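You operate a simulated robot arm through the tools that you are given. There is no shell and no other tool. Be economical: measure what you need, move in short steps, check, and stop when the job is done.

The job below is to be done with a simulated two-armed robot. You get a single attempt, and the scene is never put back.

TASK
Take the lid off the teal short tin on the top of the green bench and lay it down there. Then take the green scoop and put it on the shelf under the green bench. Then take the silver sieve and put it on the shelf under the control desk. Then pull the small parts drawer open. The order counts.

The check looks at the end state, three seconds after you hand in, the way a careful person would. Anything else that was tipped, shoved, dropped, spilled or broken makes it a failure. Lids that push on must go on centred and level and be pressed home; caps that screw on are set level and turned clockwise until they are tight.

THE ROBOT
Two 7-joint arms with fingered hands on one trunk, on a base that drives. Base frame: it is fixed to the floor where the robot stands at the start and does not move with it; the origin is under the middle of the robot, x ahead of it, y to its left, z up. Readings come in m, rad, newtons and seconds.
The left shoulder is at the start at [0.073, 0.154, 1.209], the right one opposite. Places, roughly: green scoop (18x6x4 cm) [0.5, 0.4, 0.9]; shelf under the control desk [-1.8, 3.2, 0.4]; shelf under the green bench [0.6, 0.1, 0.3]; short tin [0.5, -0.25, 1]; silver sieve (18x18x5 cm) [0.7, 1.3, 0.3]; small parts drawer [-4.9, -7.6, 0.6]. Payload 4 kg a hand.
The TCP of each hand is the grasp point between the finger pads, 0.03 m short of the fingertips. In the tool frame z runs along the fingers and y along their closing line. The gripper opens to 0.104 m. The gripper's body begins 0.035 m behind the TCP. The gripper is a hand of 3 fingers: y runs from the thumb to the fingers, the wrist lies at [-0.015, -0.104, -0.178] in the tool frame, and closing takes about 1.5 s.
Orientation is that of the tool frame in the base frame, as a unit quaternion [w, x, y, z]. With the fingers straight down and the wrist toward the robot, the tool's x, y and z point along [0, 1, 0], [1, 0, 0] and [0, 0, -1] of the base frame.

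THE INTERFACE
- The arms move only by the tool step_arm. It takes "left_increments", "right_increments" or both (then of equal length, played together; a hand with none holds still); each is text: rows parted by semicolons, each of 7 numbers parted by spaces: the gripper command, from -1 (fully open) to 1 (shut), values between in proportion, then the shift along the tool's x, y, z in m, then the turn, a rotation vector about the tool's x, y, z in rad. In form: claw tx ty tz wx wy wz; .... A call has 1 to 12 rows; each row shifts and turns the commanded pose from where the row before left it, along the tool's axes as they then stand. Each row takes 0.2 s and may step no farther than 0.05 m and 0.15 rad from the row before; otherwise, or with a gripper value out of range, the whole call is refused. A pose out of reach is approached as far as the arm can. The call stops where the force on the tool passes 40 N (or 10 N more than at its start, if that is more) or the arm is blocked; 0.2 s more then pass. The fingers move at their own pace (about 0.153 m/s each) and stop on an object; they squeeze with about 27 N. The grip force told is the motor's: it shows also when the fingers shut on nothing. Time passes only in rows, and 0.2 s behind the last, so rows that do not move let the fingers close. The reply holds the time, the measured pose of the TCP, the force on the tool along the base axes, the opening and the grip force, in the units named above and with some noise, with the torque about the TCP (base axes, N m) and any sound that the robot's microphone picked up.
- Cameras (640 x 400 px; columns grow to the right, rows downward): "scene" is now at [0.1378, -0.0115, 1.4264]; the picture's right is [-0.14, -0.99, -0.00], its down [-0.66, 0.09, -0.74] and it looks along [0.74, -0.10, -0.67] (base axes); focal length 265 px, centre (320, 200). "left" rides on the left gripper at [-0.064, -0.094, -0.117] in its tool frame; the picture's right is [-0.72, -0.33, 0.61], its down [0.64, -0.65, 0.40] and it looks along [0.27, 0.68, 0.68] (tool axes); focal length 238 px, centre (320, 200). "right" rides on the right gripper at [0.064, -0.094, -0.117] in its tool frame; the picture's right is [-0.72, 0.33, -0.61], its down [-0.64, -0.65, 0.40] and it looks along [-0.27, 0.68, 0.68] (tool axes); focal length 238 px, centre (320, 200). There is no depth. A picture from a camera that has moved, and an enlarged one, comes with that camera's place and axes in the base frame and with its lens.
- get_image(camera): a new picture of that camera. It takes no simulated time.
- move_column(by): slides the trunk up (or, below 0, down) by that many m; the arms and the scene camera ride with it, the base frame stays. It gives what a move gives, with no picture.
- drive_base(legs): drives the robot by 1 to 6 legs, each [ahead, left, turn to the left] in m, m and rad, along the robot's own axes; the way and the turn of a leg run together, so that a leg with both is an arc; at most 1.5 m and 3.142 rad a leg. The arms and the cameras ride along, it lands a little off, and it stops where it bumps. It gives what a move gives.
- preshape(shape, hand): the hand has 3 fingers and takes this shape, open, in about a second: jaw (thumb against the fingers, like two jaws); tri (thumb and two fingers); tip (a fingertip pinch); poke (one finger out to press); point (the index stretched); flat (the hand flat); cup (the hand cupped); fist (a fist). The gripper value then closes the fingers along that shape, each until it touches; the sizes above hold for jaw. It gives what a move gives, with no picture.
- aim_head(pan, tilt): turns the head with the scene camera to pan (to the left, within 1.501 rad either way) and tilt (down, from -0.506 to 1.204), counted from straight ahead of the robot. It gives what a move gives.
- close_up(camera, box): a new picture of the part [left, top, right, bottom] of that camera's present view, enlarged. It takes no simulated time.
- close_job(): hands the job in; it is judged then, once.

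Work in short steps. Places have to be worked out from the pictures, the camera data and where the tool is seen: move nearer, look again, correct. Check each grasp and each placing, and mend what went wrong. You have 165 turns and 118 pictures in all, those below and enlarged ones among them. Open the grippers and draw the arms clear of the work before you hand the job in, unless the task says otherwise.

The tools are called after "Emit:" by a JSON object that holds its "method" and its "body". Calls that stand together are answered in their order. step_arm: Moves the arms, as the interface text tells. Its arguments: {"type":"object","properties":{"left_increments":{"type":"string"},"right_increments":{"type":"string"}},"required":[]} The other tools are called the same way: move_column (by) slides the trunk up or down; preshape (shape, hand) gives the hand a shape; drive_base (legs) drives the base; aim_head (pan, tilt) turns the head that bears the scene camera; get_image (camera) takes a picture; close_up (camera, box) takes an enlarged picture of a part of a camera's view; close_job () hands the job in.

At the start:

```text
time: 0.0
left_tcp_pos: [0.5283, 0.1474, 1.2183]
left_orientation: [0.0, 0.707, 0.707, -0.001]
left_contact_force: [0.1, 0.5, 0.5]
left_wrist_torque: [-0.02, -0.04, 0.01]
left_gripper_width: 0.1032
left_finger_force: 0.0
left_shape: jaw
right_tcp_pos: [0.5508, -0.2651, 1.2233]
right_orientation: [-0.001, 0.707, 0.707, 0.0]
right_contact_force: [0.1, -0.2, -0.3]
right_wrist_torque: [0.03, 0.0, 0.02]
right_gripper_width: 0.1033
right_finger_force: 0.1
right_shape: jaw
trunk travel left (down, up): [-0.625, 0.315]
robot x, y, heading: [0.0004, -0.0009, -0.003]
head pan, tilt: [-0.14, 0.73]
```

scene: 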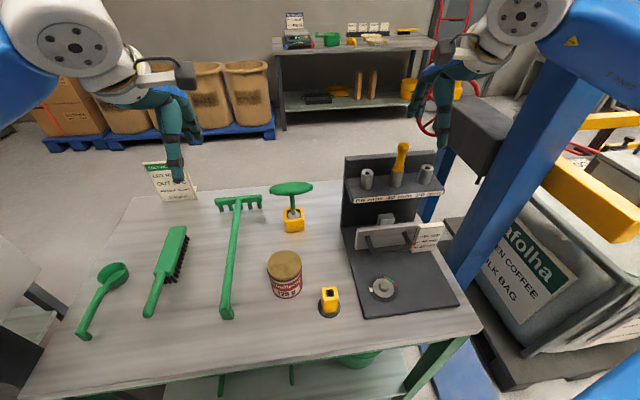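
right: 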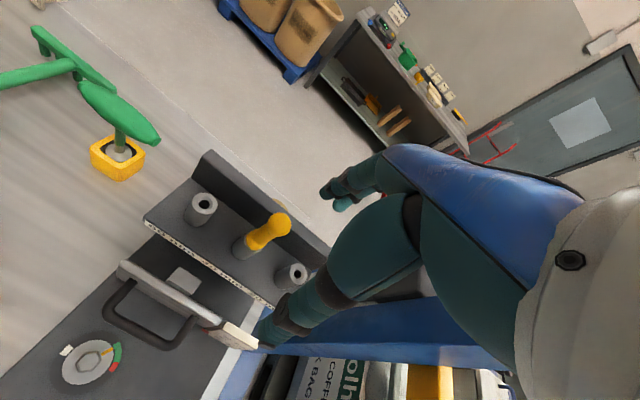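
left: 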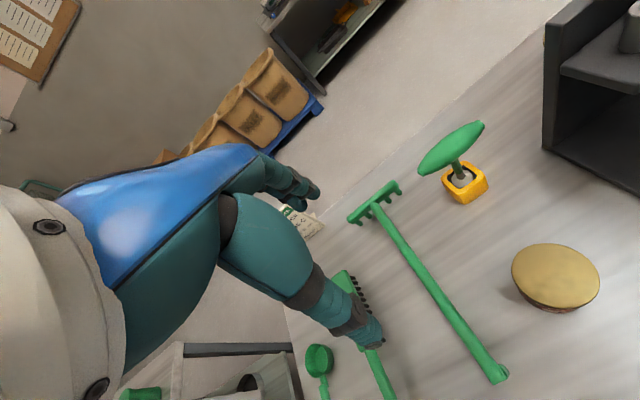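

I'll look closely at the bench to find the teal tin and the scoop.

Emit:
{"method": "close_up", "body": {"camera": "scene", "box": [230, 140, 480, 340]}}

Emit:
{"method": "close_up", "body": {"camera": "scene", "box": [0, 150, 250, 400]}}

```text
2.00 times, centred on (355, 240) of scene
camera zoom: at [0.1378, -0.0115, 1.4264], right [-0.14, -0.99, 0.0], down [-0.66, 0.09, -0.74], along [0.74, -0.1, -0.67], focal length 531 px, centre (250, 120)
```

zoom: 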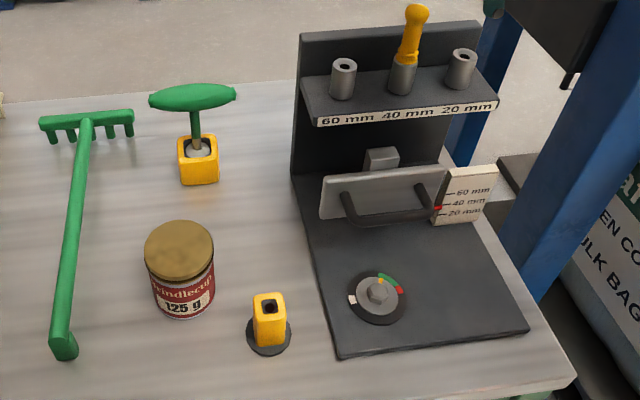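

```text
1.60 times, centred on (125, 275) of scene
camera zoom: at [0.1378, -0.0115, 1.4264], right [-0.14, -0.99, 0.0], down [-0.66, 0.09, -0.74], along [0.74, -0.1, -0.67], focal length 425 px, centre (632, 80)
```

zoom: 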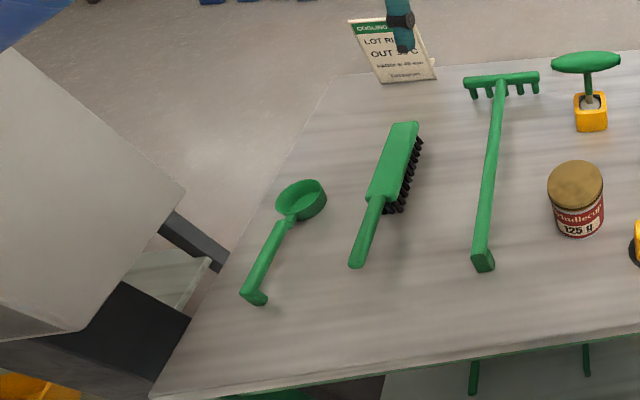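

The only tin I clearly see is red with a gold lid at about (0.44, 0.02), which doesn't match the told place (0.5, -0.25). I'll look around the dark station from the right camera and to the right of the bench.

Emit:
{"method": "close_up", "body": {"camera": "right", "box": [0, 140, 340, 400]}}

Emit:
{"method": "aim_head", "body": {"pan": -0.6, "tilt": 0.9}}

Emit:
{"method": "get_image", "body": {"camera": "scene"}}

```text
1.54 times, centred on (170, 270) of right
camera zoom: at [0.4566, -0.2009, 1.3416], right [0.33, -0.72, 0.61], down [-0.65, -0.64, -0.4], along [0.68, -0.27, -0.68], focal length 367 px, centre (551, 92)
```

zoom: 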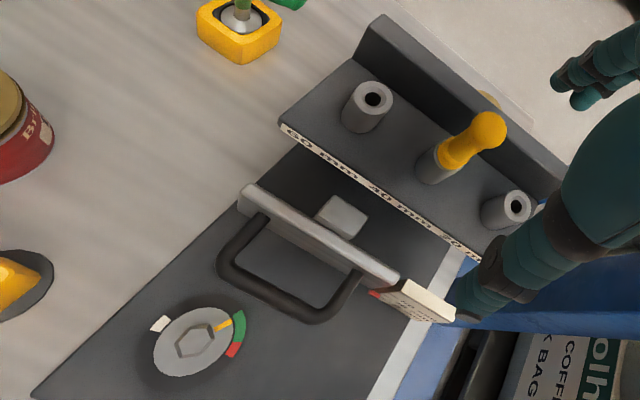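

```text
time: 0.9
left_tcp_pos: [0.5259, 0.1466, 1.2187]
left_orientation: [0.0, 0.707, 0.707, 0.0]
left_contact_force: [0.4, 0.1, -0.4]
left_wrist_torque: [0.01, -0.01, 0.03]
left_gripper_width: 0.1042
left_finger_force: 0.1
left_shape: jaw
right_tcp_pos: [0.55, -0.2654, 1.2258]
right_orientation: [-0.001, 0.707, 0.707, 0.0]
right_contact_force: [-0.1, 0.7, 0.2]
right_wrist_torque: [0.01, 0.0, -0.01]
right_gripper_width: 0.1038
right_finger_force: 0.1
right_shape: jaw
trunk travel left (down, up): [-0.625, 0.315]
robot x, y, heading: [-0.0005, -0.0001, 0.0]
head pan, tilt: [-0.6, 0.901]
```

```text
111 pictures are left
camera scene: at [0.1169, -0.0425, 1.4128], right [-0.56, -0.83, 0.0], down [-0.65, 0.44, -0.62], along [0.51, -0.35, -0.78], focal length 265 px, centre (320, 200)
```

scene: 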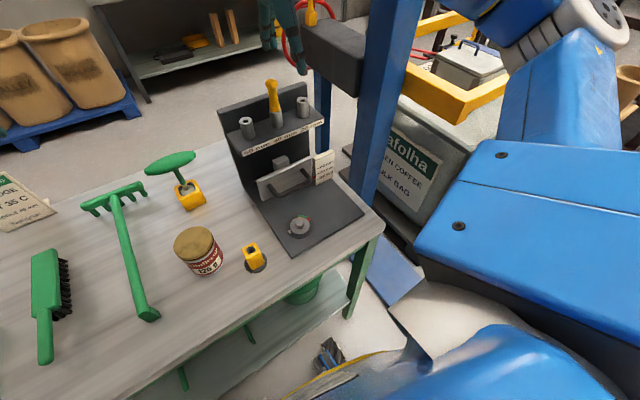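

No teal tin visible yet; it may be hidden behind the plate on the station or elsewhere. I'll raise the trunk to look from above, and aim accordingly.

Emit:
{"method": "move_column", "body": {"by": 0.3}}

Emit:
{"method": "aim_head", "body": {"pan": -0.4, "tilt": 0.95}}

Emit:
{"method": "get_image", "body": {"camera": "scene"}}

Emit:
{"method": "get_image", "body": {"camera": "right"}}

```text
time: 3.9
left_tcp_pos: [0.5261, 0.1482, 1.5178]
left_orientation: [0.0, 0.708, 0.707, 0.0]
left_contact_force: [0.0, 0.1, 0.6]
left_wrist_torque: [0.02, -0.04, 0.0]
left_gripper_width: 0.1038
left_finger_force: 0.1
left_shape: jaw
right_tcp_pos: [0.5495, -0.2644, 1.5266]
right_orientation: [0.0, 0.707, 0.707, 0.001]
right_contact_force: [-0.2, -0.2, -0.8]
right_wrist_torque: [-0.03, 0.02, -0.01]
right_gripper_width: 0.1035
right_finger_force: 0.1
right_shape: jaw
trunk travel left (down, up): [-0.925, 0.015]
robot x, y, heading: [0.0005, -0.0012, -0.005]
head pan, tilt: [-0.6, 0.901]
```

```text
time: 4.6
left_tcp_pos: [0.5262, 0.1467, 1.519]
left_orientation: [0.0, 0.707, 0.707, 0.0]
left_contact_force: [-0.1, 0.1, 0.2]
left_wrist_torque: [0.01, -0.03, -0.01]
left_gripper_width: 0.1038
left_finger_force: 0.0
left_shape: jaw
right_tcp_pos: [0.5506, -0.2638, 1.5254]
right_orientation: [0.0, 0.707, 0.707, -0.001]
right_contact_force: [-0.2, 0.5, 0.7]
right_wrist_torque: [-0.05, -0.01, -0.02]
right_gripper_width: 0.1035
right_finger_force: 0.1
right_shape: jaw
trunk travel left (down, up): [-0.925, 0.015]
robot x, y, heading: [0.0017, -0.0031, 0.004]
head pan, tilt: [-0.4, 0.949]
```

```text
110 pictures are left
camera scene: at [0.1225, -0.0282, 1.7091], right [-0.39, -0.92, 0.0], down [-0.75, 0.32, -0.58], along [0.53, -0.23, -0.81], focal length 265 px, centre (320, 200)
```

scene: 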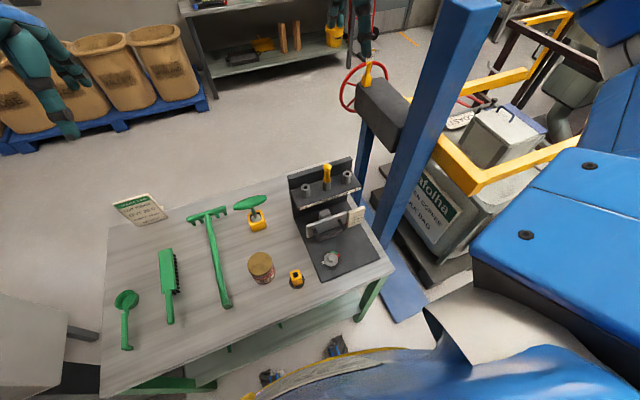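

```text
109 pictures are left
camera right: at [0.455, -0.2009, 1.6423], right [0.33, -0.72, 0.61], down [-0.65, -0.64, -0.4], along [0.68, -0.27, -0.68], focal length 238 px, centre (320, 200)
```

right: 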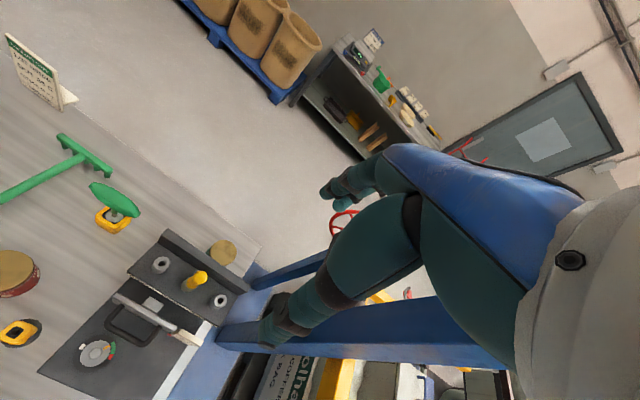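

A gold-lidded tin peeks out behind the station's back plate (about (0.72, -0.28)). I'll take a close look.

Emit:
{"method": "close_up", "body": {"camera": "right", "box": [150, 200, 310, 300]}}

Emit:
{"method": "close_up", "body": {"camera": "scene", "box": [80, 140, 420, 390]}}

```text
4.00 times, centred on (230, 250) of right
camera zoom: at [0.455, -0.2009, 1.6423], right [0.33, -0.72, 0.61], down [-0.65, -0.64, -0.4], along [0.68, -0.27, -0.68], focal length 953 px, centre (680, 0)
```

zoom: 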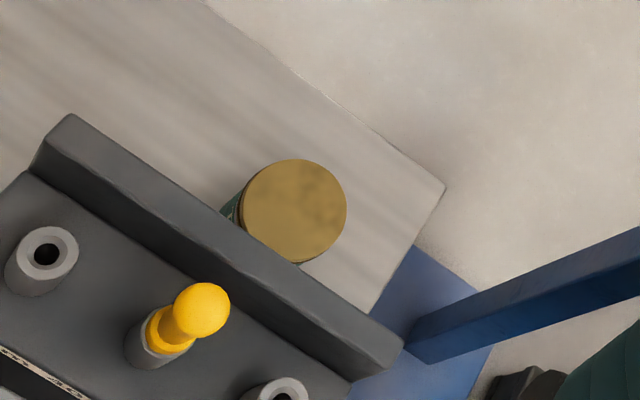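

```text
1.60 times, centred on (250, 265) of scene
camera zoom: at [0.1225, -0.0282, 1.7091], right [-0.39, -0.92, 0.0], down [-0.75, 0.32, -0.58], along [0.53, -0.23, -0.81], focal length 425 px, centre (432, 96)
```

zoom: 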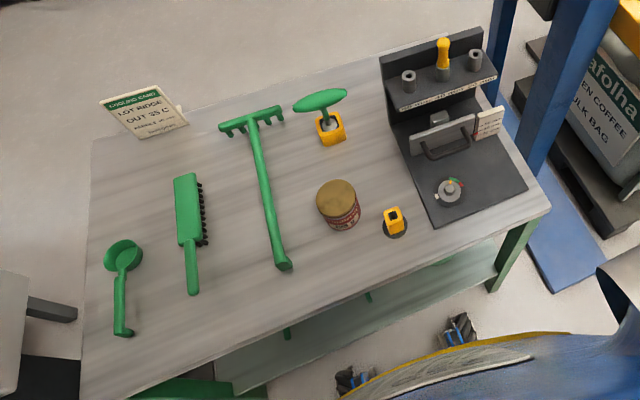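

The teal tin stands behind the station near the back right corner of the bench. I'd like to know whether I can drive round to the back, so I look around.

Emit:
{"method": "aim_head", "body": {"pan": 1.0, "tilt": 0.6}}

Emit:
{"method": "get_image", "body": {"camera": "scene"}}

Emit:
{"method": "aim_head", "body": {"pan": 0.2, "tilt": 0.4}}

Emit:
{"method": "get_image", "body": {"camera": "scene"}}

Emit:
{"method": "aim_head", "body": {"pan": -0.8, "tilt": 0.5}}

Emit:
{"method": "get_image", "body": {"camera": "scene"}}

```text
time: 6.2
left_tcp_pos: [0.5259, 0.1473, 1.5179]
left_orientation: [0.0, 0.707, 0.707, 0.0]
left_contact_force: [-0.5, 0.2, -0.4]
left_wrist_torque: [0.01, 0.0, 0.01]
left_gripper_width: 0.1035
left_finger_force: 0.1
left_shape: jaw
right_tcp_pos: [0.5498, -0.2641, 1.5266]
right_orientation: [0.0, 0.707, 0.707, 0.0]
right_contact_force: [0.0, -0.6, 0.3]
right_wrist_torque: [-0.02, 0.01, 0.0]
right_gripper_width: 0.1036
right_finger_force: 0.0
right_shape: jaw
trunk travel left (down, up): [-0.925, 0.015]
robot x, y, heading: [-0.0014, -0.0055, -0.001]
head pan, tilt: [1.0, 0.6]
```

```text
106 pictures are left
camera scene: at [0.1034, 0.0744, 1.7376], right [0.84, -0.54, 0.0], down [-0.31, -0.47, -0.82], along [0.44, 0.69, -0.57], focal length 265 px, centre (320, 200)
```

scene: 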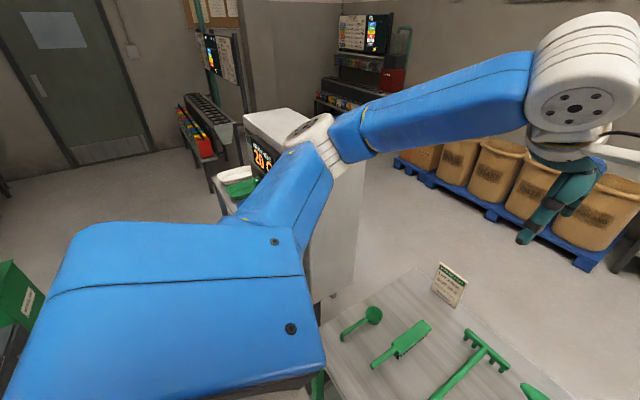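

```text
time: 7.3
left_tcp_pos: [0.5271, 0.1463, 1.518]
left_orientation: [0.0, 0.707, 0.707, 0.0]
left_contact_force: [0.8, 0.2, 0.0]
left_wrist_torque: [-0.02, -0.01, -0.01]
left_gripper_width: 0.1034
left_finger_force: 0.1
left_shape: jaw
right_tcp_pos: [0.5498, -0.2653, 1.5256]
right_orientation: [-0.001, 0.707, 0.707, 0.0]
right_contact_force: [-0.3, -0.2, 0.6]
right_wrist_torque: [-0.02, 0.01, -0.01]
right_gripper_width: 0.1035
right_finger_force: 0.0
right_shape: jaw
trunk travel left (down, up): [-0.925, 0.015]
robot x, y, heading: [0.0013, -0.0015, 0.002]
head pan, tilt: [0.201, 0.4]
```

```text
105 pictures are left
camera scene: at [0.1463, 0.0184, 1.7557], right [0.2, -0.98, 0.0], down [-0.38, -0.08, -0.92], along [0.9, 0.18, -0.39], focal length 265 px, centre (320, 200)
```

scene: 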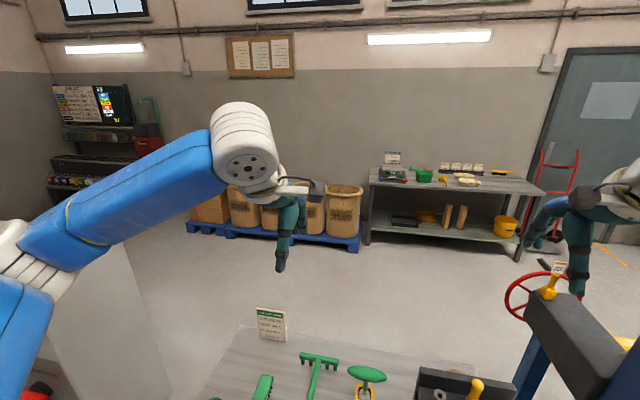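

```text
time: 8.6
left_tcp_pos: [0.5264, 0.1471, 1.5179]
left_orientation: [0.0, 0.707, 0.707, 0.0]
left_contact_force: [0.2, 0.6, -1.1]
left_wrist_torque: [0.0, 0.0, -0.01]
left_gripper_width: 0.1037
left_finger_force: 0.1
left_shape: jaw
right_tcp_pos: [0.551, -0.2638, 1.5253]
right_orientation: [-0.001, 0.707, 0.707, 0.001]
right_contact_force: [-1.4, 0.4, 0.5]
right_wrist_torque: [0.0, -0.02, 0.01]
right_gripper_width: 0.1035
right_finger_force: 0.1
right_shape: jaw
trunk travel left (down, up): [-0.925, 0.015]
robot x, y, heading: [0.0004, 0.0023, -0.004]
head pan, tilt: [-0.799, 0.499]
```

```text
104 pictures are left
camera scene: at [0.1191, -0.0653, 1.7466], right [-0.72, -0.7, 0.0], down [-0.34, 0.34, -0.88], along [0.61, -0.63, -0.48], focal length 265 px, centre (320, 200)
```

scene: 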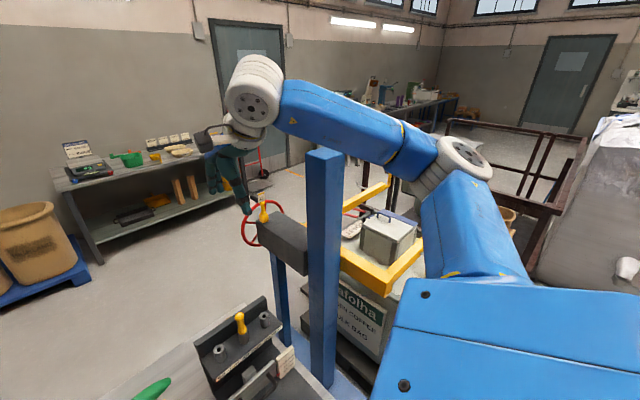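

The cabinet on the left makes going round long, but the back is reachable over the station: plate at x≈0.65, tin at about (0.72,-0.28). I'll turn the right hand so its wrist lies to the left (fingers closing along y), which keeps the palm clear of the back plate.

Emit:
{"method": "step_arm", "body": {"right_increments": "-1 0 0 0 0 0 0.143; -1 0 0 0 0 0 0.143; -1 0 0 0 0 0 0.143; -1 0 0 0 0 0 0.143; -1 0 0 0 0 0 0.143; -1 0 0 0 0 0 0.143; -1 0 0 0 0 0 0.143; -1 0 0 0 0 0 0.143; -1 0 0 0 0 0 0.143; -1 0 0 0 0 0 0.143; -1 0 0 0 0 0 0.141; -1 0 0 0 0 0 0"}}

Emit:
{"method": "aim_head", "body": {"pan": -0.35, "tilt": 0.75}}

Emit:
{"method": "get_image", "body": {"camera": "right"}}

Emit:
{"method": "get_image", "body": {"camera": "scene"}}

```text
time: 11.2
left_tcp_pos: [0.5268, 0.1488, 1.5178]
left_orientation: [0.0, 0.707, 0.708, 0.0]
left_contact_force: [-0.4, 0.2, 0.8]
left_wrist_torque: [-0.02, 0.02, 0.02]
left_gripper_width: 0.1034
left_finger_force: 0.1
left_shape: jaw
right_tcp_pos: [0.5488, -0.2637, 1.5256]
right_orientation: [0.0, 1.0, 0.0, -0.001]
right_contact_force: [0.2, 0.1, -0.8]
right_wrist_torque: [0.01, 0.01, 0.02]
right_gripper_width: 0.1036
right_finger_force: 0.1
right_shape: jaw
trunk travel left (down, up): [-0.925, 0.015]
robot x, y, heading: [0.0033, 0.0041, -0.003]
head pan, tilt: [-0.799, 0.499]
```

```text
time: 12.1
left_tcp_pos: [0.526, 0.147, 1.5186]
left_orientation: [0.0, 0.707, 0.707, 0.0]
left_contact_force: [-0.4, -0.3, -1.2]
left_wrist_torque: [0.01, -0.05, -0.01]
left_gripper_width: 0.1038
left_finger_force: 0.0
left_shape: jaw
right_tcp_pos: [0.5487, -0.2643, 1.5242]
right_orientation: [0.0, 1.0, 0.001, 0.0]
right_contact_force: [-0.1, 0.4, -0.9]
right_wrist_torque: [0.01, 0.01, 0.0]
right_gripper_width: 0.1038
right_finger_force: 0.0
right_shape: jaw
trunk travel left (down, up): [-0.925, 0.015]
robot x, y, heading: [0.0014, 0.0043, -0.001]
head pan, tilt: [-0.351, 0.75]
```

```text
103 pictures are left
camera right: at [0.6125, -0.1698, 1.6424], right [-0.72, -0.33, 0.61], down [-0.64, 0.65, -0.4], along [-0.27, -0.68, -0.68], focal length 238 px, centre (320, 200)
```

right: 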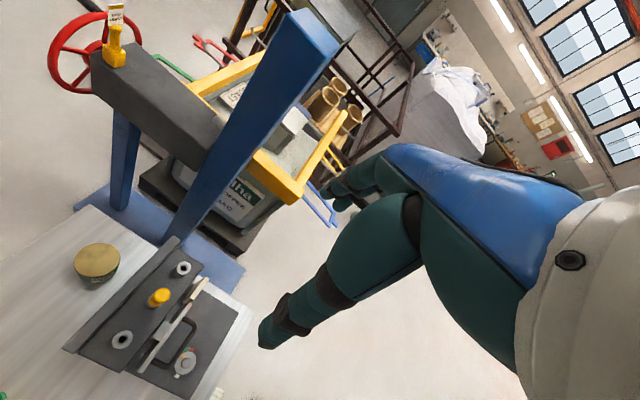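

```text
102 pictures are left
camera scene: at [0.1338, -0.0275, 1.7246], right [-0.34, -0.94, 0.0], down [-0.64, 0.23, -0.73], along [0.69, -0.25, -0.68], focal length 265 px, centre (320, 200)
```

scene: 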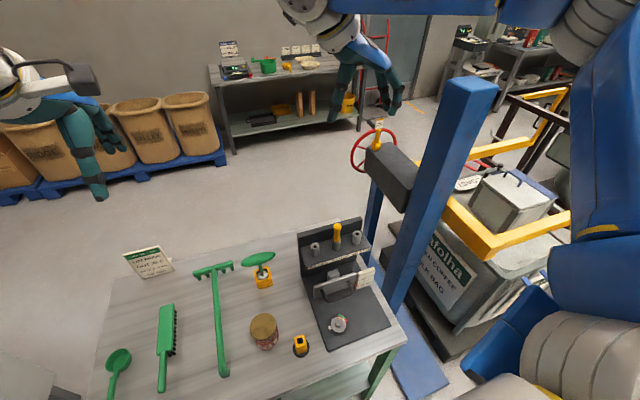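

From two views the lid centre triangulates to about (0.735, -0.28, 0.94). I move the right TCP above it at z≈1.30.

Emit:
{"method": "step_arm", "body": {"right_increments": "-1 0.031 0.003 0.037 0 0 0; -1 0.031 0.003 0.037 0 0 0; -1 0.031 0.003 0.037 0 0 0; -1 0.031 0.003 0.037 0 0 0; -1 0.031 0.003 0.037 0 0 0; -1 0.031 0.003 0.037 0 0 0; -1 0 0 0 0 0 0"}}

Emit:
{"method": "get_image", "body": {"camera": "right"}}

Emit:
{"method": "get_image", "body": {"camera": "scene"}}

```text
time: 13.7
left_tcp_pos: [0.5269, 0.151, 1.5185]
left_orientation: [0.001, 0.707, 0.707, -0.001]
left_contact_force: [0.6, -0.7, 0.4]
left_wrist_torque: [-0.02, 0.01, 0.0]
left_gripper_width: 0.1037
left_finger_force: 0.0
left_shape: jaw
right_tcp_pos: [0.7389, -0.277, 1.3027]
right_orientation: [0.0, 1.0, 0.001, 0.0]
right_contact_force: [0.3, -0.4, 0.8]
right_wrist_torque: [0.04, 0.02, -0.01]
right_gripper_width: 0.1035
right_finger_force: 0.1
right_shape: jaw
trunk travel left (down, up): [-0.925, 0.015]
robot x, y, heading: [-0.0008, -0.0015, -0.0]
head pan, tilt: [-0.351, 0.75]
```

```text
101 pictures are left
camera right: at [0.8013, -0.1836, 1.4194], right [-0.72, -0.33, 0.61], down [-0.64, 0.65, -0.41], along [-0.27, -0.69, -0.68], focal length 238 px, centre (320, 200)
```

right: 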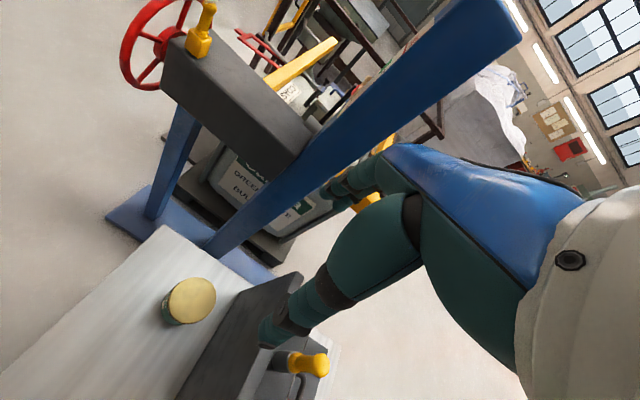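

```text
100 pictures are left
camera scene: at [0.136, -0.0246, 1.7245], right [-0.34, -0.94, 0.0], down [-0.64, 0.23, -0.73], along [0.68, -0.25, -0.68], focal length 265 px, centre (320, 200)
```

scene: 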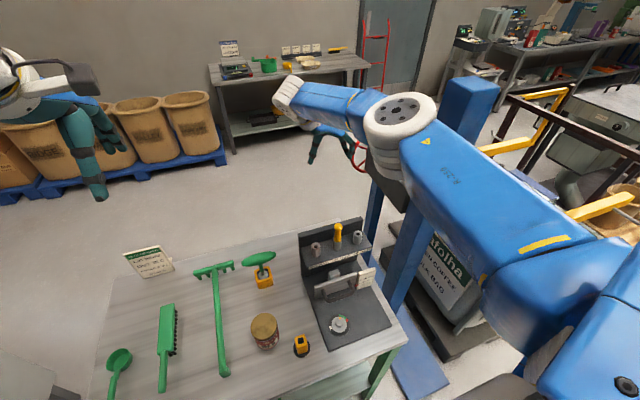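

The tin is right below the hand. A close-up of the tin to judge its lid and height before descending.

Emit:
{"method": "close_up", "body": {"camera": "right", "box": [140, 260, 240, 340]}}

Emit:
{"method": "move_column", "body": {"by": -0.2}}

Emit:
{"method": "get_image", "body": {"camera": "right"}}

```text
5.00 times, centred on (190, 300) of right
camera zoom: at [0.8013, -0.1836, 1.4194], right [-0.72, -0.33, 0.61], down [-0.64, 0.65, -0.41], along [-0.27, -0.69, -0.68], focal length 1192 px, centre (970, -300)
```

zoom: 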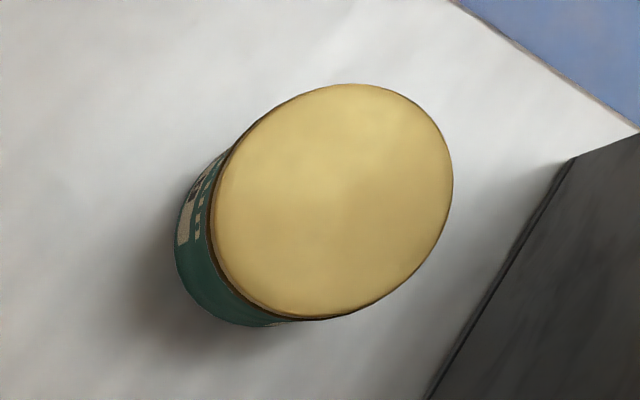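

```text
time: 15.8
left_tcp_pos: [0.5258, 0.1482, 1.3187]
left_orientation: [0.0, 0.707, 0.707, 0.0]
left_contact_force: [0.1, 0.4, -0.4]
left_wrist_torque: [-0.02, 0.01, -0.03]
left_gripper_width: 0.1037
left_finger_force: 0.0
left_shape: jaw
right_tcp_pos: [0.7367, -0.2795, 1.103]
right_orientation: [0.0, 1.0, 0.001, 0.0]
right_contact_force: [0.0, 0.0, -0.1]
right_wrist_torque: [0.01, -0.04, 0.0]
right_gripper_width: 0.1037
right_finger_force: 0.1
right_shape: jaw
trunk travel left (down, up): [-0.725, 0.215]
robot x, y, heading: [-0.0031, -0.0009, -0.001]
head pan, tilt: [-0.351, 0.75]
```

```text
98 pictures are left
camera right: at [0.8001, -0.1859, 1.2198], right [-0.72, -0.33, 0.61], down [-0.64, 0.65, -0.4], along [-0.27, -0.68, -0.68], focal length 238 px, centre (320, 200)
```

right: 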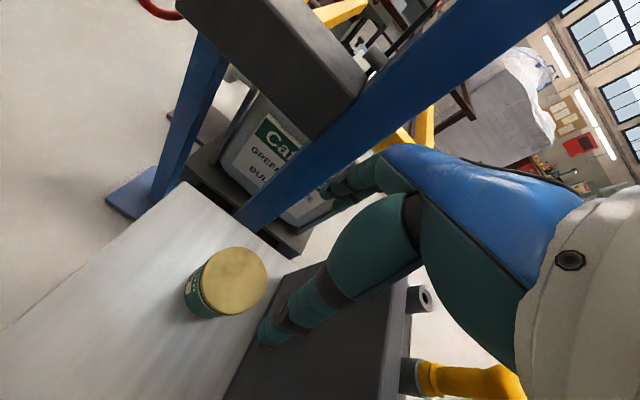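

Lid centre about (0.740, -0.277), top z≈0.945. I lower the right hand 0.09 and look again.

Emit:
{"method": "step_arm", "body": {"right_increments": "-1 0.001 0 0.03 0 0 0; -1 0.001 0 0.03 0 0 0; -1 0.001 0 0.03 0 0 0; -1 0 0 0 0 0 0"}}

Emit:
{"method": "get_image", "body": {"camera": "right"}}

Emit:
{"method": "close_up", "body": {"camera": "scene", "box": [220, 60, 480, 300]}}

```text
time: 16.8
left_tcp_pos: [0.5262, 0.1489, 1.3193]
left_orientation: [0.001, 0.707, 0.707, 0.001]
left_contact_force: [-0.5, 0.7, 0.1]
left_wrist_torque: [0.0, 0.04, -0.03]
left_gripper_width: 0.1035
left_finger_force: 0.2
left_shape: jaw
right_tcp_pos: [0.7348, -0.2799, 1.0115]
right_orientation: [-0.001, 1.0, 0.001, 0.001]
right_contact_force: [-0.4, 0.4, 0.0]
right_wrist_torque: [-0.01, -0.01, 0.01]
right_gripper_width: 0.1037
right_finger_force: 0.0
right_shape: jaw
right hand out of reach, approached as far as the arm can: row 3
trunk travel left (down, up): [-0.725, 0.215]
robot x, y, heading: [-0.0022, 0.0011, -0.001]
head pan, tilt: [-0.351, 0.75]
```

```text
97 pictures are left
camera right: at [0.7982, -0.1861, 1.1284], right [-0.72, -0.33, 0.61], down [-0.64, 0.65, -0.4], along [-0.27, -0.68, -0.68], focal length 238 px, centre (320, 200)
```

right: 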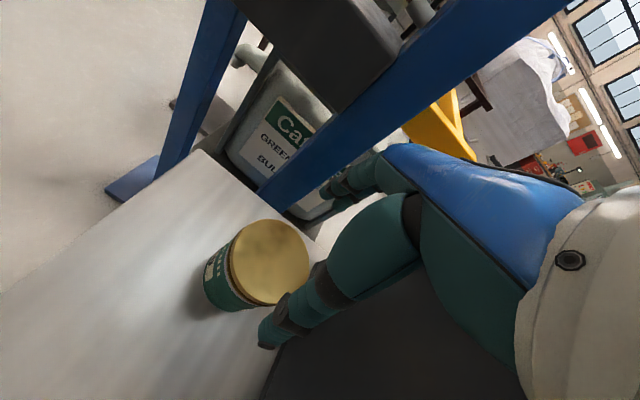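

```text
1.67 times, centred on (350, 180) of scene
camera zoom: at [0.1335, -0.0269, 1.5246], right [-0.34, -0.94, 0.0], down [-0.64, 0.23, -0.73], along [0.68, -0.25, -0.68], focal length 442 px, centre (270, 233)
```

zoom: 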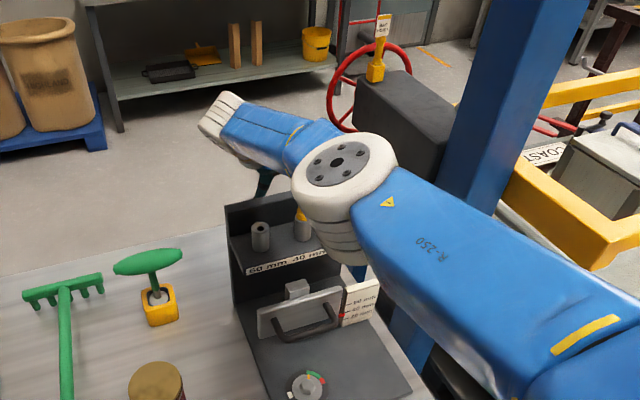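

The right arm is at its limit and its forearm would come near the station's knob (top ≈1.14). The left arm comes in from the left more naturally, so I retract the right arm the way it came.

Emit:
{"method": "step_arm", "body": {"right_increments": "-1 0 0 -0.045 0 0 0; -1 0 0 -0.045 0 0 0; -1 0 0 -0.045 0 0 0; -1 0 0 -0.045 0 0 0; -1 0 0 -0.04 0 0 0; -1 0 0 0 0 0 0"}}

Emit:
{"method": "move_column", "body": {"by": 0.2}}

Emit:
{"method": "step_arm", "body": {"right_increments": "-1 -0.045 0 0 0 0 0; -1 -0.045 0 0 0 0 0; -1 -0.045 0 0 0 0 0; -1 -0.045 0 0 0 0 0; -1 0 0 0 0 0 -0.143; -1 0 0 0 0 0 -0.143; -1 0 0 0 0 0 -0.143; -1 0 0 0 0 0 -0.143; -1 0 0 0 0 0 -0.143; -1 0 0 0 0 0 -0.143; -1 0 0 0 0 0 -0.143; -1 0 0 0 0 0 -0.143", "left_increments": "-1 0 0 0 0 0 0; -1 0 0 0 0 0 0.143; -1 0 0 0 0 0 0.143; -1 0 0 0 0 0 0.143; -1 0 0 0 0 0 0.143; -1 0 0 0 0 0 0.143; -1 0 0 0 0 0 0.143; -1 0 0 0 0 0 0.143; -1 0 0 0 0 0 0.143; -1 0 0 0 0 0 0.143; -1 0 0 0 0 0 0.143; -1 0 0 0 0 0 0.141"}}

Emit:
{"method": "step_arm", "body": {"right_increments": "-1 0 0 0 0 0 -0.143; -1 0 0 0 0 0 -0.143; -1 0 0 0 0 0 -0.141; -1 -0.03 -0.04 0 0 0 0; -1 -0.03 -0.04 0 0 0 0; -1 0 -0.04 0 0 0 0"}}

```text
time: 18.2
left_tcp_pos: [0.5258, 0.1497, 1.3183]
left_orientation: [0.0, 0.707, 0.707, 0.0]
left_contact_force: [-0.6, -0.6, 0.8]
left_wrist_torque: [-0.01, 0.0, -0.02]
left_gripper_width: 0.1036
left_finger_force: 0.1
left_shape: jaw
right_tcp_pos: [0.7336, -0.2809, 1.2332]
right_orientation: [-0.001, 1.0, 0.0, 0.0]
right_contact_force: [0.5, -0.7, -0.1]
right_wrist_torque: [-0.03, 0.05, 0.02]
right_gripper_width: 0.1037
right_finger_force: 0.1
right_shape: jaw
trunk travel left (down, up): [-0.725, 0.215]
robot x, y, heading: [-0.0041, 0.0025, 0.003]
head pan, tilt: [-0.351, 0.75]
```

```text
time: 20.4
left_tcp_pos: [0.5262, 0.1482, 1.5178]
left_orientation: [0.0, 0.707, 0.707, 0.0]
left_contact_force: [0.2, 0.1, -0.6]
left_wrist_torque: [0.03, -0.01, 0.03]
left_gripper_width: 0.1037
left_finger_force: 0.1
left_shape: jaw
right_tcp_pos: [0.7335, -0.2806, 1.4333]
right_orientation: [0.0, 1.0, 0.001, 0.0]
right_contact_force: [-0.1, -0.2, 0.2]
right_wrist_torque: [-0.01, 0.01, 0.0]
right_gripper_width: 0.1036
right_finger_force: 0.0
right_shape: jaw
trunk travel left (down, up): [-0.925, 0.015]
robot x, y, heading: [0.0013, 0.0044, 0.004]
head pan, tilt: [-0.351, 0.75]
```

```text
time: 23.0
left_tcp_pos: [0.5257, 0.1465, 1.5198]
left_orientation: [0.0, 1.0, 0.0, 0.001]
left_contact_force: [0.1, -1.0, 0.3]
left_wrist_torque: [0.01, 0.0, 0.02]
left_gripper_width: 0.1038
left_finger_force: 0.0
left_shape: jaw
right_tcp_pos: [0.5532, -0.2824, 1.4333]
right_orientation: [0.0, 0.839, 0.544, 0.0]
right_contact_force: [-0.5, 0.9, 0.1]
right_wrist_torque: [-0.02, 0.02, 0.01]
right_gripper_width: 0.1036
right_finger_force: 0.2
right_shape: jaw
trunk travel left (down, up): [-0.925, 0.015]
robot x, y, heading: [0.0002, 0.0007, -0.0]
head pan, tilt: [-0.351, 0.75]
```

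```text
time: 24.4
left_tcp_pos: [0.521, 0.1483, 1.5203]
left_orientation: [0.0, 1.0, 0.001, 0.002]
left_contact_force: [0.0, -0.1, 0.2]
left_wrist_torque: [-0.04, -0.03, 0.01]
left_gripper_width: 0.1038
left_finger_force: 0.1
left_shape: jaw
right_tcp_pos: [0.4284, -0.342, 1.4348]
right_orientation: [0.001, 0.707, 0.707, 0.002]
right_contact_force: [-0.2, 0.5, 0.3]
right_wrist_torque: [0.01, 0.0, 0.0]
right_gripper_width: 0.1036
right_finger_force: 0.0
right_shape: jaw
trunk travel left (down, up): [-0.925, 0.015]
robot x, y, heading: [-0.0003, 0.0005, 0.0]
head pan, tilt: [-0.351, 0.75]
```

Both arms are clear. I drive the base 0.12 m to the right so the left arm gets better reach to the tin.

Emit:
{"method": "drive_base", "body": {"legs": [[0, -0.12, 0]]}}

Emit:
{"method": "get_image", "body": {"camera": "scene"}}

```text
time: 25.6
left_tcp_pos: [0.5279, 0.0724, 1.5132]
left_orientation: [0.013, 1.0, 0.001, -0.001]
left_contact_force: [1.3, 0.3, 0.0]
left_wrist_torque: [-0.01, 0.02, 0.01]
left_gripper_width: 0.1038
left_finger_force: 0.1
left_shape: jaw
right_tcp_pos: [0.4328, -0.4202, 1.4409]
right_orientation: [0.009, 0.706, 0.708, -0.008]
right_contact_force: [0.3, 1.0, -0.5]
right_wrist_torque: [-0.09, 0.02, 0.03]
right_gripper_width: 0.1039
right_finger_force: 0.0
right_shape: jaw
trunk travel left (down, up): [-0.925, 0.015]
robot x, y, heading: [-0.0004, -0.1154, -0.001]
head pan, tilt: [-0.351, 0.75]
```

```text
95 pictures are left
camera scene: at [0.1346, -0.1089, 1.7248], right [-0.34, -0.94, 0.02], down [-0.64, 0.22, -0.73], along [0.68, -0.27, -0.68], focal length 265 px, centre (320, 200)
```

scene: 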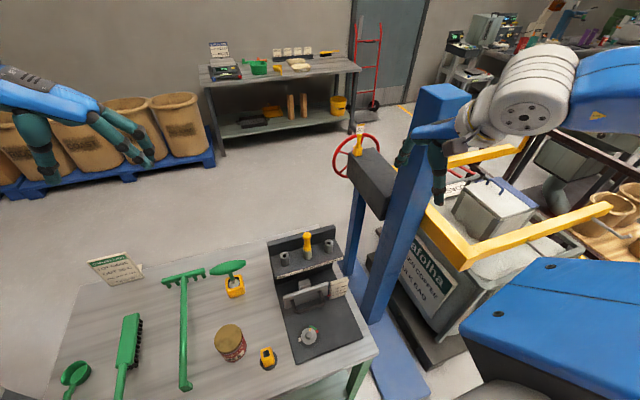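

The robot is still settling after the drive. I let it settle and read again.

Emit:
{"method": "step_arm", "body": {"left_increments": "-1 0 0 0 0 0 0; -1 0 0 0 0 0 0; -1 0 0 0 0 0 0; -1 0 0 0 0 0 0; -1 0 0 0 0 0 0"}}

```text
time: 26.8
left_tcp_pos: [0.5246, 0.0644, 1.5159]
left_orientation: [0.008, 1.0, 0.003, -0.001]
left_contact_force: [1.0, -0.5, 0.3]
left_wrist_torque: [-0.04, 0.0, 0.0]
left_gripper_width: 0.1037
left_finger_force: 0.0
left_shape: jaw
right_tcp_pos: [0.4295, -0.4275, 1.4394]
right_orientation: [0.007, 0.706, 0.709, -0.005]
right_contact_force: [0.6, 0.8, 0.1]
right_wrist_torque: [-0.03, -0.01, 0.01]
right_gripper_width: 0.1037
right_finger_force: 0.2
right_shape: jaw
trunk travel left (down, up): [-0.925, 0.015]
robot x, y, heading: [-0.0026, -0.112, -0.003]
head pan, tilt: [-0.351, 0.75]
```

I bring the left hand to (0.738, -0.278, 1.30) above the tin, along a path above the station.

Emit:
{"method": "step_arm", "body": {"left_increments": "-1 0.0213 0.034 0.022 0 0 0; -1 0.0213 0.034 0.022 0 0 0; -1 0.0213 0.034 0.022 0 0 0; -1 0.0213 0.034 0.022 0 0 0; -1 0.0213 0.034 0.022 0 0 0; -1 0.0213 0.034 0.022 0 0 0; -1 0.0213 0.034 0.022 0 0 0; -1 0.0213 0.034 0.022 0 0 0; -1 0.0213 0.034 0.022 0 0 0; -1 0.0213 0.034 0.022 0 0 0; -1 0 0 0 0 0 0; -1 0 0 0 0 0 0"}}

Emit:
{"method": "get_image", "body": {"camera": "left"}}

Emit:
{"method": "get_image", "body": {"camera": "scene"}}

```text
time: 29.4
left_tcp_pos: [0.6808, -0.2304, 1.3263]
left_orientation: [0.003, 1.0, 0.001, 0.0]
left_contact_force: [0.0, 0.8, 0.3]
left_wrist_torque: [-0.04, -0.02, 0.03]
left_gripper_width: 0.1039
left_finger_force: 0.0
left_shape: jaw
left hand out of reach, approached as far as the arm can: row 8, 9, 10
right_tcp_pos: [0.4291, -0.4483, 1.434]
right_orientation: [0.001, 0.706, 0.708, -0.001]
right_contact_force: [0.6, 0.5, 0.9]
right_wrist_torque: [0.0, 0.01, 0.03]
right_gripper_width: 0.1036
right_finger_force: 0.0
right_shape: jaw
trunk travel left (down, up): [-0.925, 0.015]
robot x, y, heading: [0.0017, -0.1116, -0.002]
head pan, tilt: [-0.351, 0.75]
```

```text
94 pictures are left
camera left: at [0.6161, -0.1373, 1.4428], right [-0.72, 0.32, -0.61], down [0.64, 0.65, -0.41], along [0.27, -0.69, -0.68], focal length 238 px, centre (320, 200)
```

left: 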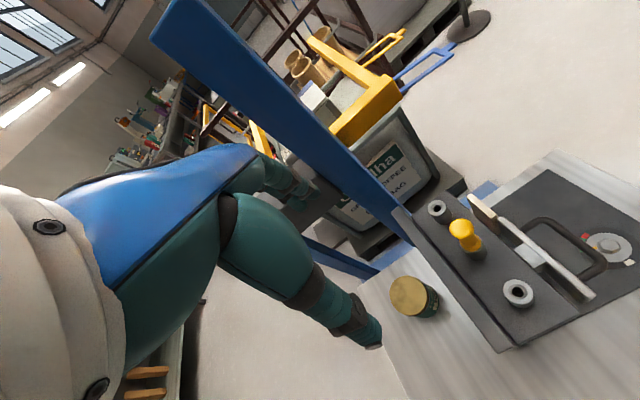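

```text
93 pictures are left
camera scene: at [0.1333, -0.1462, 1.7245], right [-0.35, -0.94, 0.0], down [-0.64, 0.24, -0.73], along [0.68, -0.25, -0.68], focal length 265 px, centre (320, 200)
```

scene: 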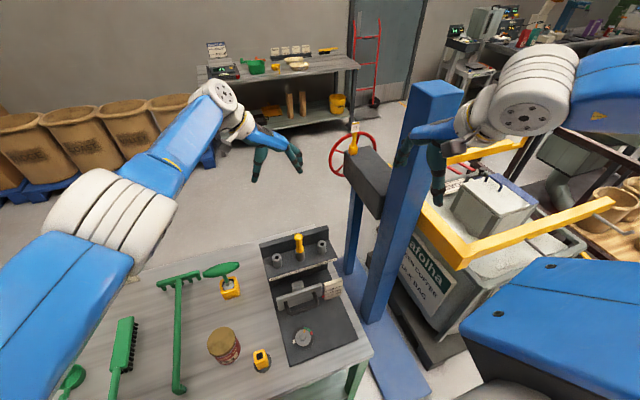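

The arm's reach ends about 6 cm short. The base still has clearance to the bench, so I'll creep forward 0.10 m with both hands high.

Emit:
{"method": "drive_base", "body": {"legs": [[0.05, 0, 0], [0.05, 0, 0]]}}

Emit:
{"method": "aim_head", "body": {"pan": 0.0, "tilt": 1.2}}

Emit:
{"method": "get_image", "body": {"camera": "scene"}}

```text
time: 30.9
left_tcp_pos: [0.7582, -0.197, 1.3263]
left_orientation: [0.003, 1.0, 0.003, 0.0]
left_contact_force: [1.1, 0.2, 0.1]
left_wrist_torque: [0.06, 0.02, -0.02]
left_gripper_width: 0.1038
left_finger_force: 0.1
left_shape: jaw
right_tcp_pos: [0.5174, -0.4149, 1.4361]
right_orientation: [0.004, 0.706, 0.708, 0.001]
right_contact_force: [-0.9, -0.3, 0.8]
right_wrist_torque: [0.02, -0.04, 0.01]
right_gripper_width: 0.1038
right_finger_force: 0.0
right_shape: jaw
trunk travel left (down, up): [-0.925, 0.015]
robot x, y, heading: [0.0848, -0.0827, 0.0]
head pan, tilt: [-0.351, 0.75]
```

```text
time: 31.8
left_tcp_pos: [0.7522, -0.2056, 1.3295]
left_orientation: [0.0, 1.0, 0.004, 0.003]
left_contact_force: [0.0, 0.5, 0.1]
left_wrist_torque: [-0.04, -0.05, -0.04]
left_gripper_width: 0.104
left_finger_force: 0.0
left_shape: jaw
right_tcp_pos: [0.5092, -0.4231, 1.4361]
right_orientation: [0.004, 0.706, 0.708, 0.007]
right_contact_force: [0.4, 0.0, 0.0]
right_wrist_torque: [-0.01, -0.02, 0.0]
right_gripper_width: 0.1038
right_finger_force: 0.1
right_shape: jaw
trunk travel left (down, up): [-0.925, 0.015]
robot x, y, heading: [0.0876, -0.0851, 0.008]
head pan, tilt: [0.0, 1.201]
```

```text
92 pictures are left
camera scene: at [0.1921, -0.0643, 1.6931], right [0.0, -1.0, 0.01], down [-0.93, -0.01, -0.36], along [0.36, -0.01, -0.93], focal length 265 px, centre (320, 200)
```

scene: 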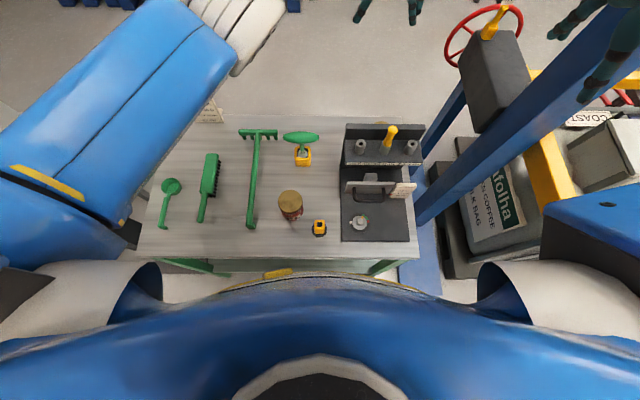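

There's room in front. Now correct the left hand toward the tin: -1 cm in x, -7 cm in y.

Emit:
{"method": "step_arm", "body": {"left_increments": "-1 0 0 0 0 0 0; -1 0 0.035 0.015 0 0 0; -1 0 0.035 0.015 0 0 0; -1 0 0 0 0 0 0; -1 0 0 0 0 0 0; -1 0 0 0 0 0 0; -1 0 0 0 0 0 0"}}

Emit:
{"method": "get_image", "body": {"camera": "left"}}

```text
time: 33.4
left_tcp_pos: [0.726, -0.2568, 1.2977]
left_orientation: [-0.005, 1.0, 0.004, 0.003]
left_contact_force: [0.8, -0.7, 0.3]
left_wrist_torque: [-0.02, 0.02, 0.0]
left_gripper_width: 0.1042
left_finger_force: 0.1
left_shape: jaw
left hand out of reach, approached as far as the arm can: row 2, 3
right_tcp_pos: [0.5112, -0.4335, 1.4313]
right_orientation: [0.001, 0.706, 0.708, 0.008]
right_contact_force: [0.0, 0.2, 0.9]
right_wrist_torque: [0.0, -0.02, -0.01]
right_gripper_width: 0.1036
right_finger_force: 0.0
right_shape: jaw
trunk travel left (down, up): [-0.925, 0.015]
robot x, y, heading: [0.0837, -0.0822, 0.004]
head pan, tilt: [0.0, 1.201]
```

```text
91 pictures are left
camera left: at [0.6617, -0.1654, 1.4147], right [-0.72, 0.33, -0.61], down [0.64, 0.66, -0.39], along [0.28, -0.67, -0.68], focal length 238 px, centre (320, 200)
```

left: 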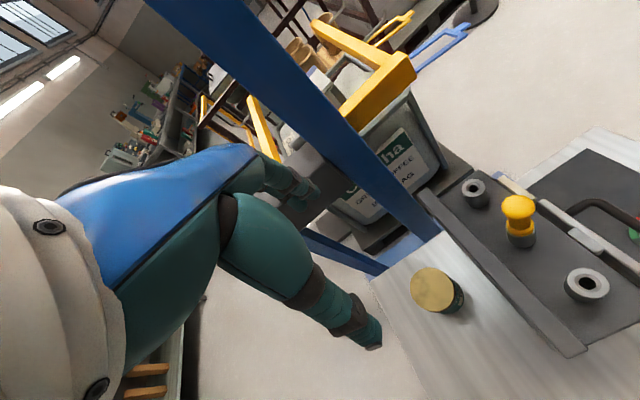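

Tin centre estimate (0.735,-0.275). Lower the trunk by 0.2, which also brings the shoulder closer to the wrist height, giving the arm more reach.

Emit:
{"method": "move_column", "body": {"by": -0.2}}

Emit:
{"method": "step_arm", "body": {"left_increments": "-1 0.006 0.009 0 0 0 0; -1 0.006 0.01 0 0 0 0; -1 0 0 0 0 0 0; -1 0 0 0 0 0 0; -1 0 0 0 0 0 0"}}

Emit:
{"method": "get_image", "body": {"camera": "left"}}

Emit:
{"method": "aim_head", "body": {"pan": -0.3, "tilt": 0.6}}

Emit:
{"method": "get_image", "body": {"camera": "scene"}}

```text
time: 35.5
left_tcp_pos: [0.7271, -0.2586, 1.0961]
left_orientation: [-0.005, 1.0, 0.004, 0.002]
left_contact_force: [-1.0, -0.2, -0.2]
left_wrist_torque: [-0.02, 0.01, -0.03]
left_gripper_width: 0.1037
left_finger_force: 0.0
left_shape: jaw
right_tcp_pos: [0.5095, -0.4341, 1.2316]
right_orientation: [0.001, 0.706, 0.708, 0.008]
right_contact_force: [-0.4, -0.3, 1.4]
right_wrist_torque: [0.01, 0.0, 0.02]
right_gripper_width: 0.1041
right_finger_force: 0.0
right_shape: jaw
trunk travel left (down, up): [-0.725, 0.215]
robot x, y, heading: [0.0809, -0.0824, 0.003]
head pan, tilt: [0.0, 1.201]
```

```text
time: 36.8
left_tcp_pos: [0.7273, -0.2589, 1.0972]
left_orientation: [-0.005, 1.0, 0.005, 0.002]
left_contact_force: [0.0, 0.2, 0.1]
left_wrist_torque: [0.0, -0.07, -0.01]
left_gripper_width: 0.1041
left_finger_force: 0.0
left_shape: jaw
left hand out of reach, approached as far as the arm can: row 1, 2
right_tcp_pos: [0.5114, -0.4346, 1.232]
right_orientation: [0.001, 0.707, 0.708, 0.009]
right_contact_force: [0.1, -1.2, 1.4]
right_wrist_torque: [0.0, 0.0, 0.03]
right_gripper_width: 0.1039
right_finger_force: 0.0
right_shape: jaw
trunk travel left (down, up): [-0.725, 0.215]
robot x, y, heading: [0.0765, -0.0825, 0.007]
head pan, tilt: [0.0, 1.201]
```

```text
90 pictures are left
camera left: at [0.6622, -0.1668, 1.2143], right [-0.72, 0.33, -0.61], down [0.64, 0.66, -0.39], along [0.28, -0.67, -0.68], focal length 238 px, centre (320, 200)
```

left: 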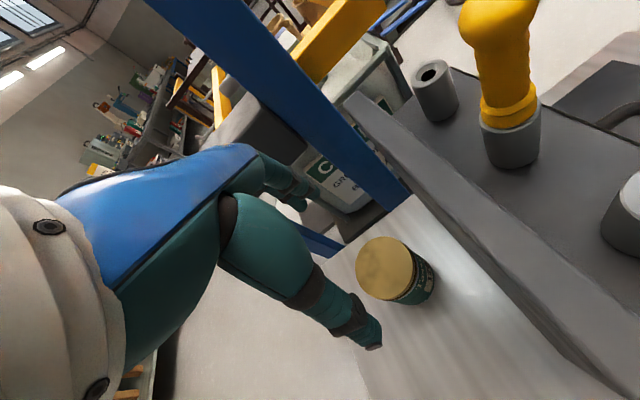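

```text
time: 37.8
left_tcp_pos: [0.7271, -0.2587, 1.0974]
left_orientation: [-0.005, 1.0, 0.005, 0.002]
left_contact_force: [-0.4, 0.3, 0.1]
left_wrist_torque: [-0.01, 0.06, 0.0]
left_gripper_width: 0.1039
left_finger_force: 0.1
left_shape: jaw
right_tcp_pos: [0.5117, -0.4343, 1.2321]
right_orientation: [0.002, 0.707, 0.708, 0.008]
right_contact_force: [-0.6, 0.3, 1.1]
right_wrist_torque: [-0.01, -0.02, 0.0]
right_gripper_width: 0.1038
right_finger_force: 0.0
right_shape: jaw
trunk travel left (down, up): [-0.725, 0.215]
robot x, y, heading: [0.0809, -0.0896, 0.001]
head pan, tilt: [-0.3, 0.6]
```

```text
89 pictures are left
camera scene: at [0.2203, -0.0985, 1.5377], right [-0.29, -0.96, 0.01], down [-0.54, 0.16, -0.82], along [0.79, -0.25, -0.57], focal length 265 px, centre (320, 200)
```

scene: 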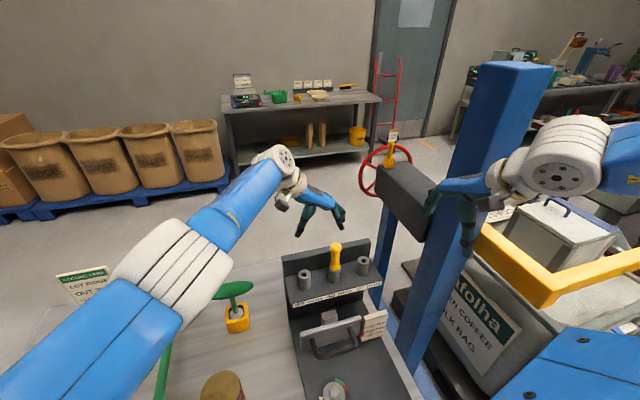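

The arm stays at its limit since trunk motion keeps the posture. I nudge the base a bit forward and right (3 cm, 6 cm), hand well above the tin.

Emit:
{"method": "drive_base", "body": {"legs": [[0.03, -0.06, 0]]}}

Emit:
{"method": "step_arm", "body": {"left_increments": "-1 0 0 0 0 0 0; -1 0 0 0 0 0 0; -1 0 0 0 0 0 0; -1 0 0 0 0 0 0; -1 0 0 0 0 0 0; -1 0 0 0 0 0 0"}}

```text
time: 38.8
left_tcp_pos: [0.7555, -0.2295, 1.1026]
left_orientation: [-0.003, 0.999, 0.035, 0.007]
left_contact_force: [1.1, -3.9, -0.4]
left_wrist_torque: [0.23, 0.07, -0.01]
left_gripper_width: 0.1041
left_finger_force: 0.2
left_shape: jaw
right_tcp_pos: [0.5512, -0.4186, 1.2382]
right_orientation: [0.006, 0.686, 0.728, 0.01]
right_contact_force: [-5.5, -2.6, 0.0]
right_wrist_torque: [0.24, -0.34, 0.05]
right_gripper_width: 0.104
right_finger_force: 0.2
right_shape: jaw
trunk travel left (down, up): [-0.725, 0.215]
robot x, y, heading: [0.1096, -0.0983, 0.061]
head pan, tilt: [-0.3, 0.6]
```

```text
time: 40.1
left_tcp_pos: [0.7639, -0.2415, 1.0947]
left_orientation: [-0.01, 0.999, 0.035, 0.003]
left_contact_force: [0.3, -0.5, 0.5]
left_wrist_torque: [0.0, 0.0, 0.0]
left_gripper_width: 0.1041
left_finger_force: 0.1
left_shape: jaw
right_tcp_pos: [0.5619, -0.434, 1.2297]
right_orientation: [-0.001, 0.685, 0.728, 0.012]
right_contact_force: [0.2, -0.1, -0.1]
right_wrist_torque: [-0.04, 0.0, 0.01]
right_gripper_width: 0.1042
right_finger_force: 0.0
right_shape: jaw
trunk travel left (down, up): [-0.725, 0.215]
robot x, y, heading: [0.1128, -0.0986, 0.065]
head pan, tilt: [-0.3, 0.6]
```

The base turned 0.06 rad unexpectedly; it may have touched something. I look.

Emit:
{"method": "get_image", "body": {"camera": "scene"}}

Emit:
{"method": "aim_head", "body": {"pan": -0.5, "tilt": 1.2}}

Emit:
{"method": "get_image", "body": {"camera": "scene"}}

```text
88 pictures are left
camera scene: at [0.2502, -0.1091, 1.5377], right [-0.24, -0.97, 0.0], down [-0.55, 0.13, -0.82], along [0.8, -0.2, -0.57], focal length 265 px, centre (320, 200)
```

scene: 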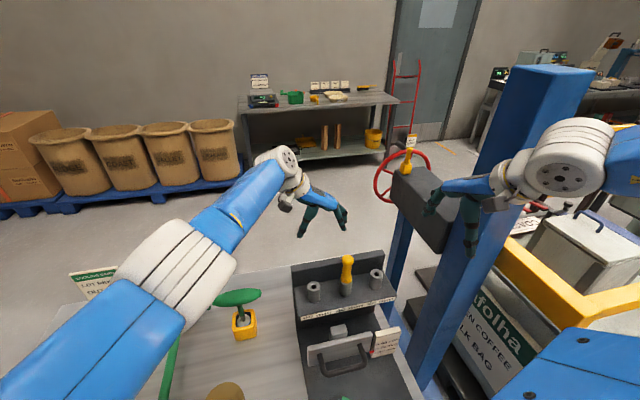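

```text
time: 41.1
left_tcp_pos: [0.7626, -0.2439, 1.0948]
left_orientation: [-0.011, 0.999, 0.035, 0.003]
left_contact_force: [0.3, 0.2, 0.1]
left_wrist_torque: [-0.03, -0.03, -0.02]
left_gripper_width: 0.104
left_finger_force: 0.1
left_shape: jaw
right_tcp_pos: [0.5617, -0.4351, 1.2275]
right_orientation: [-0.001, 0.686, 0.728, 0.012]
right_contact_force: [1.0, 1.0, -0.7]
right_wrist_torque: [0.0, 0.01, -0.02]
right_gripper_width: 0.104
right_finger_force: 0.1
right_shape: jaw
trunk travel left (down, up): [-0.725, 0.215]
robot x, y, heading: [0.1119, -0.097, 0.062]
head pan, tilt: [-0.499, 1.201]
```

```text
87 pictures are left
camera scene: at [0.2163, -0.1104, 1.4931], right [-0.42, -0.91, 0.01], down [-0.85, 0.39, -0.36], along [0.33, -0.16, -0.93], focal length 265 px, centre (320, 200)
```

scene: 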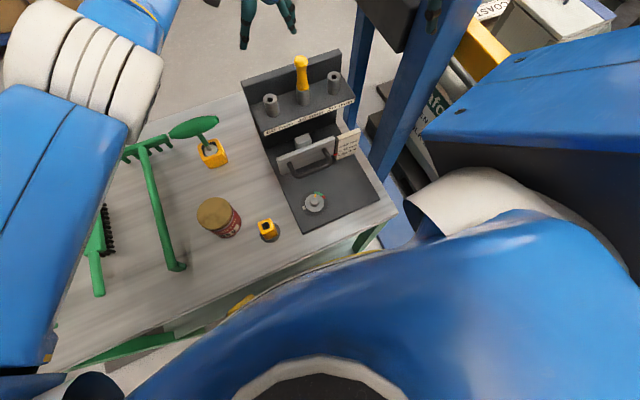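

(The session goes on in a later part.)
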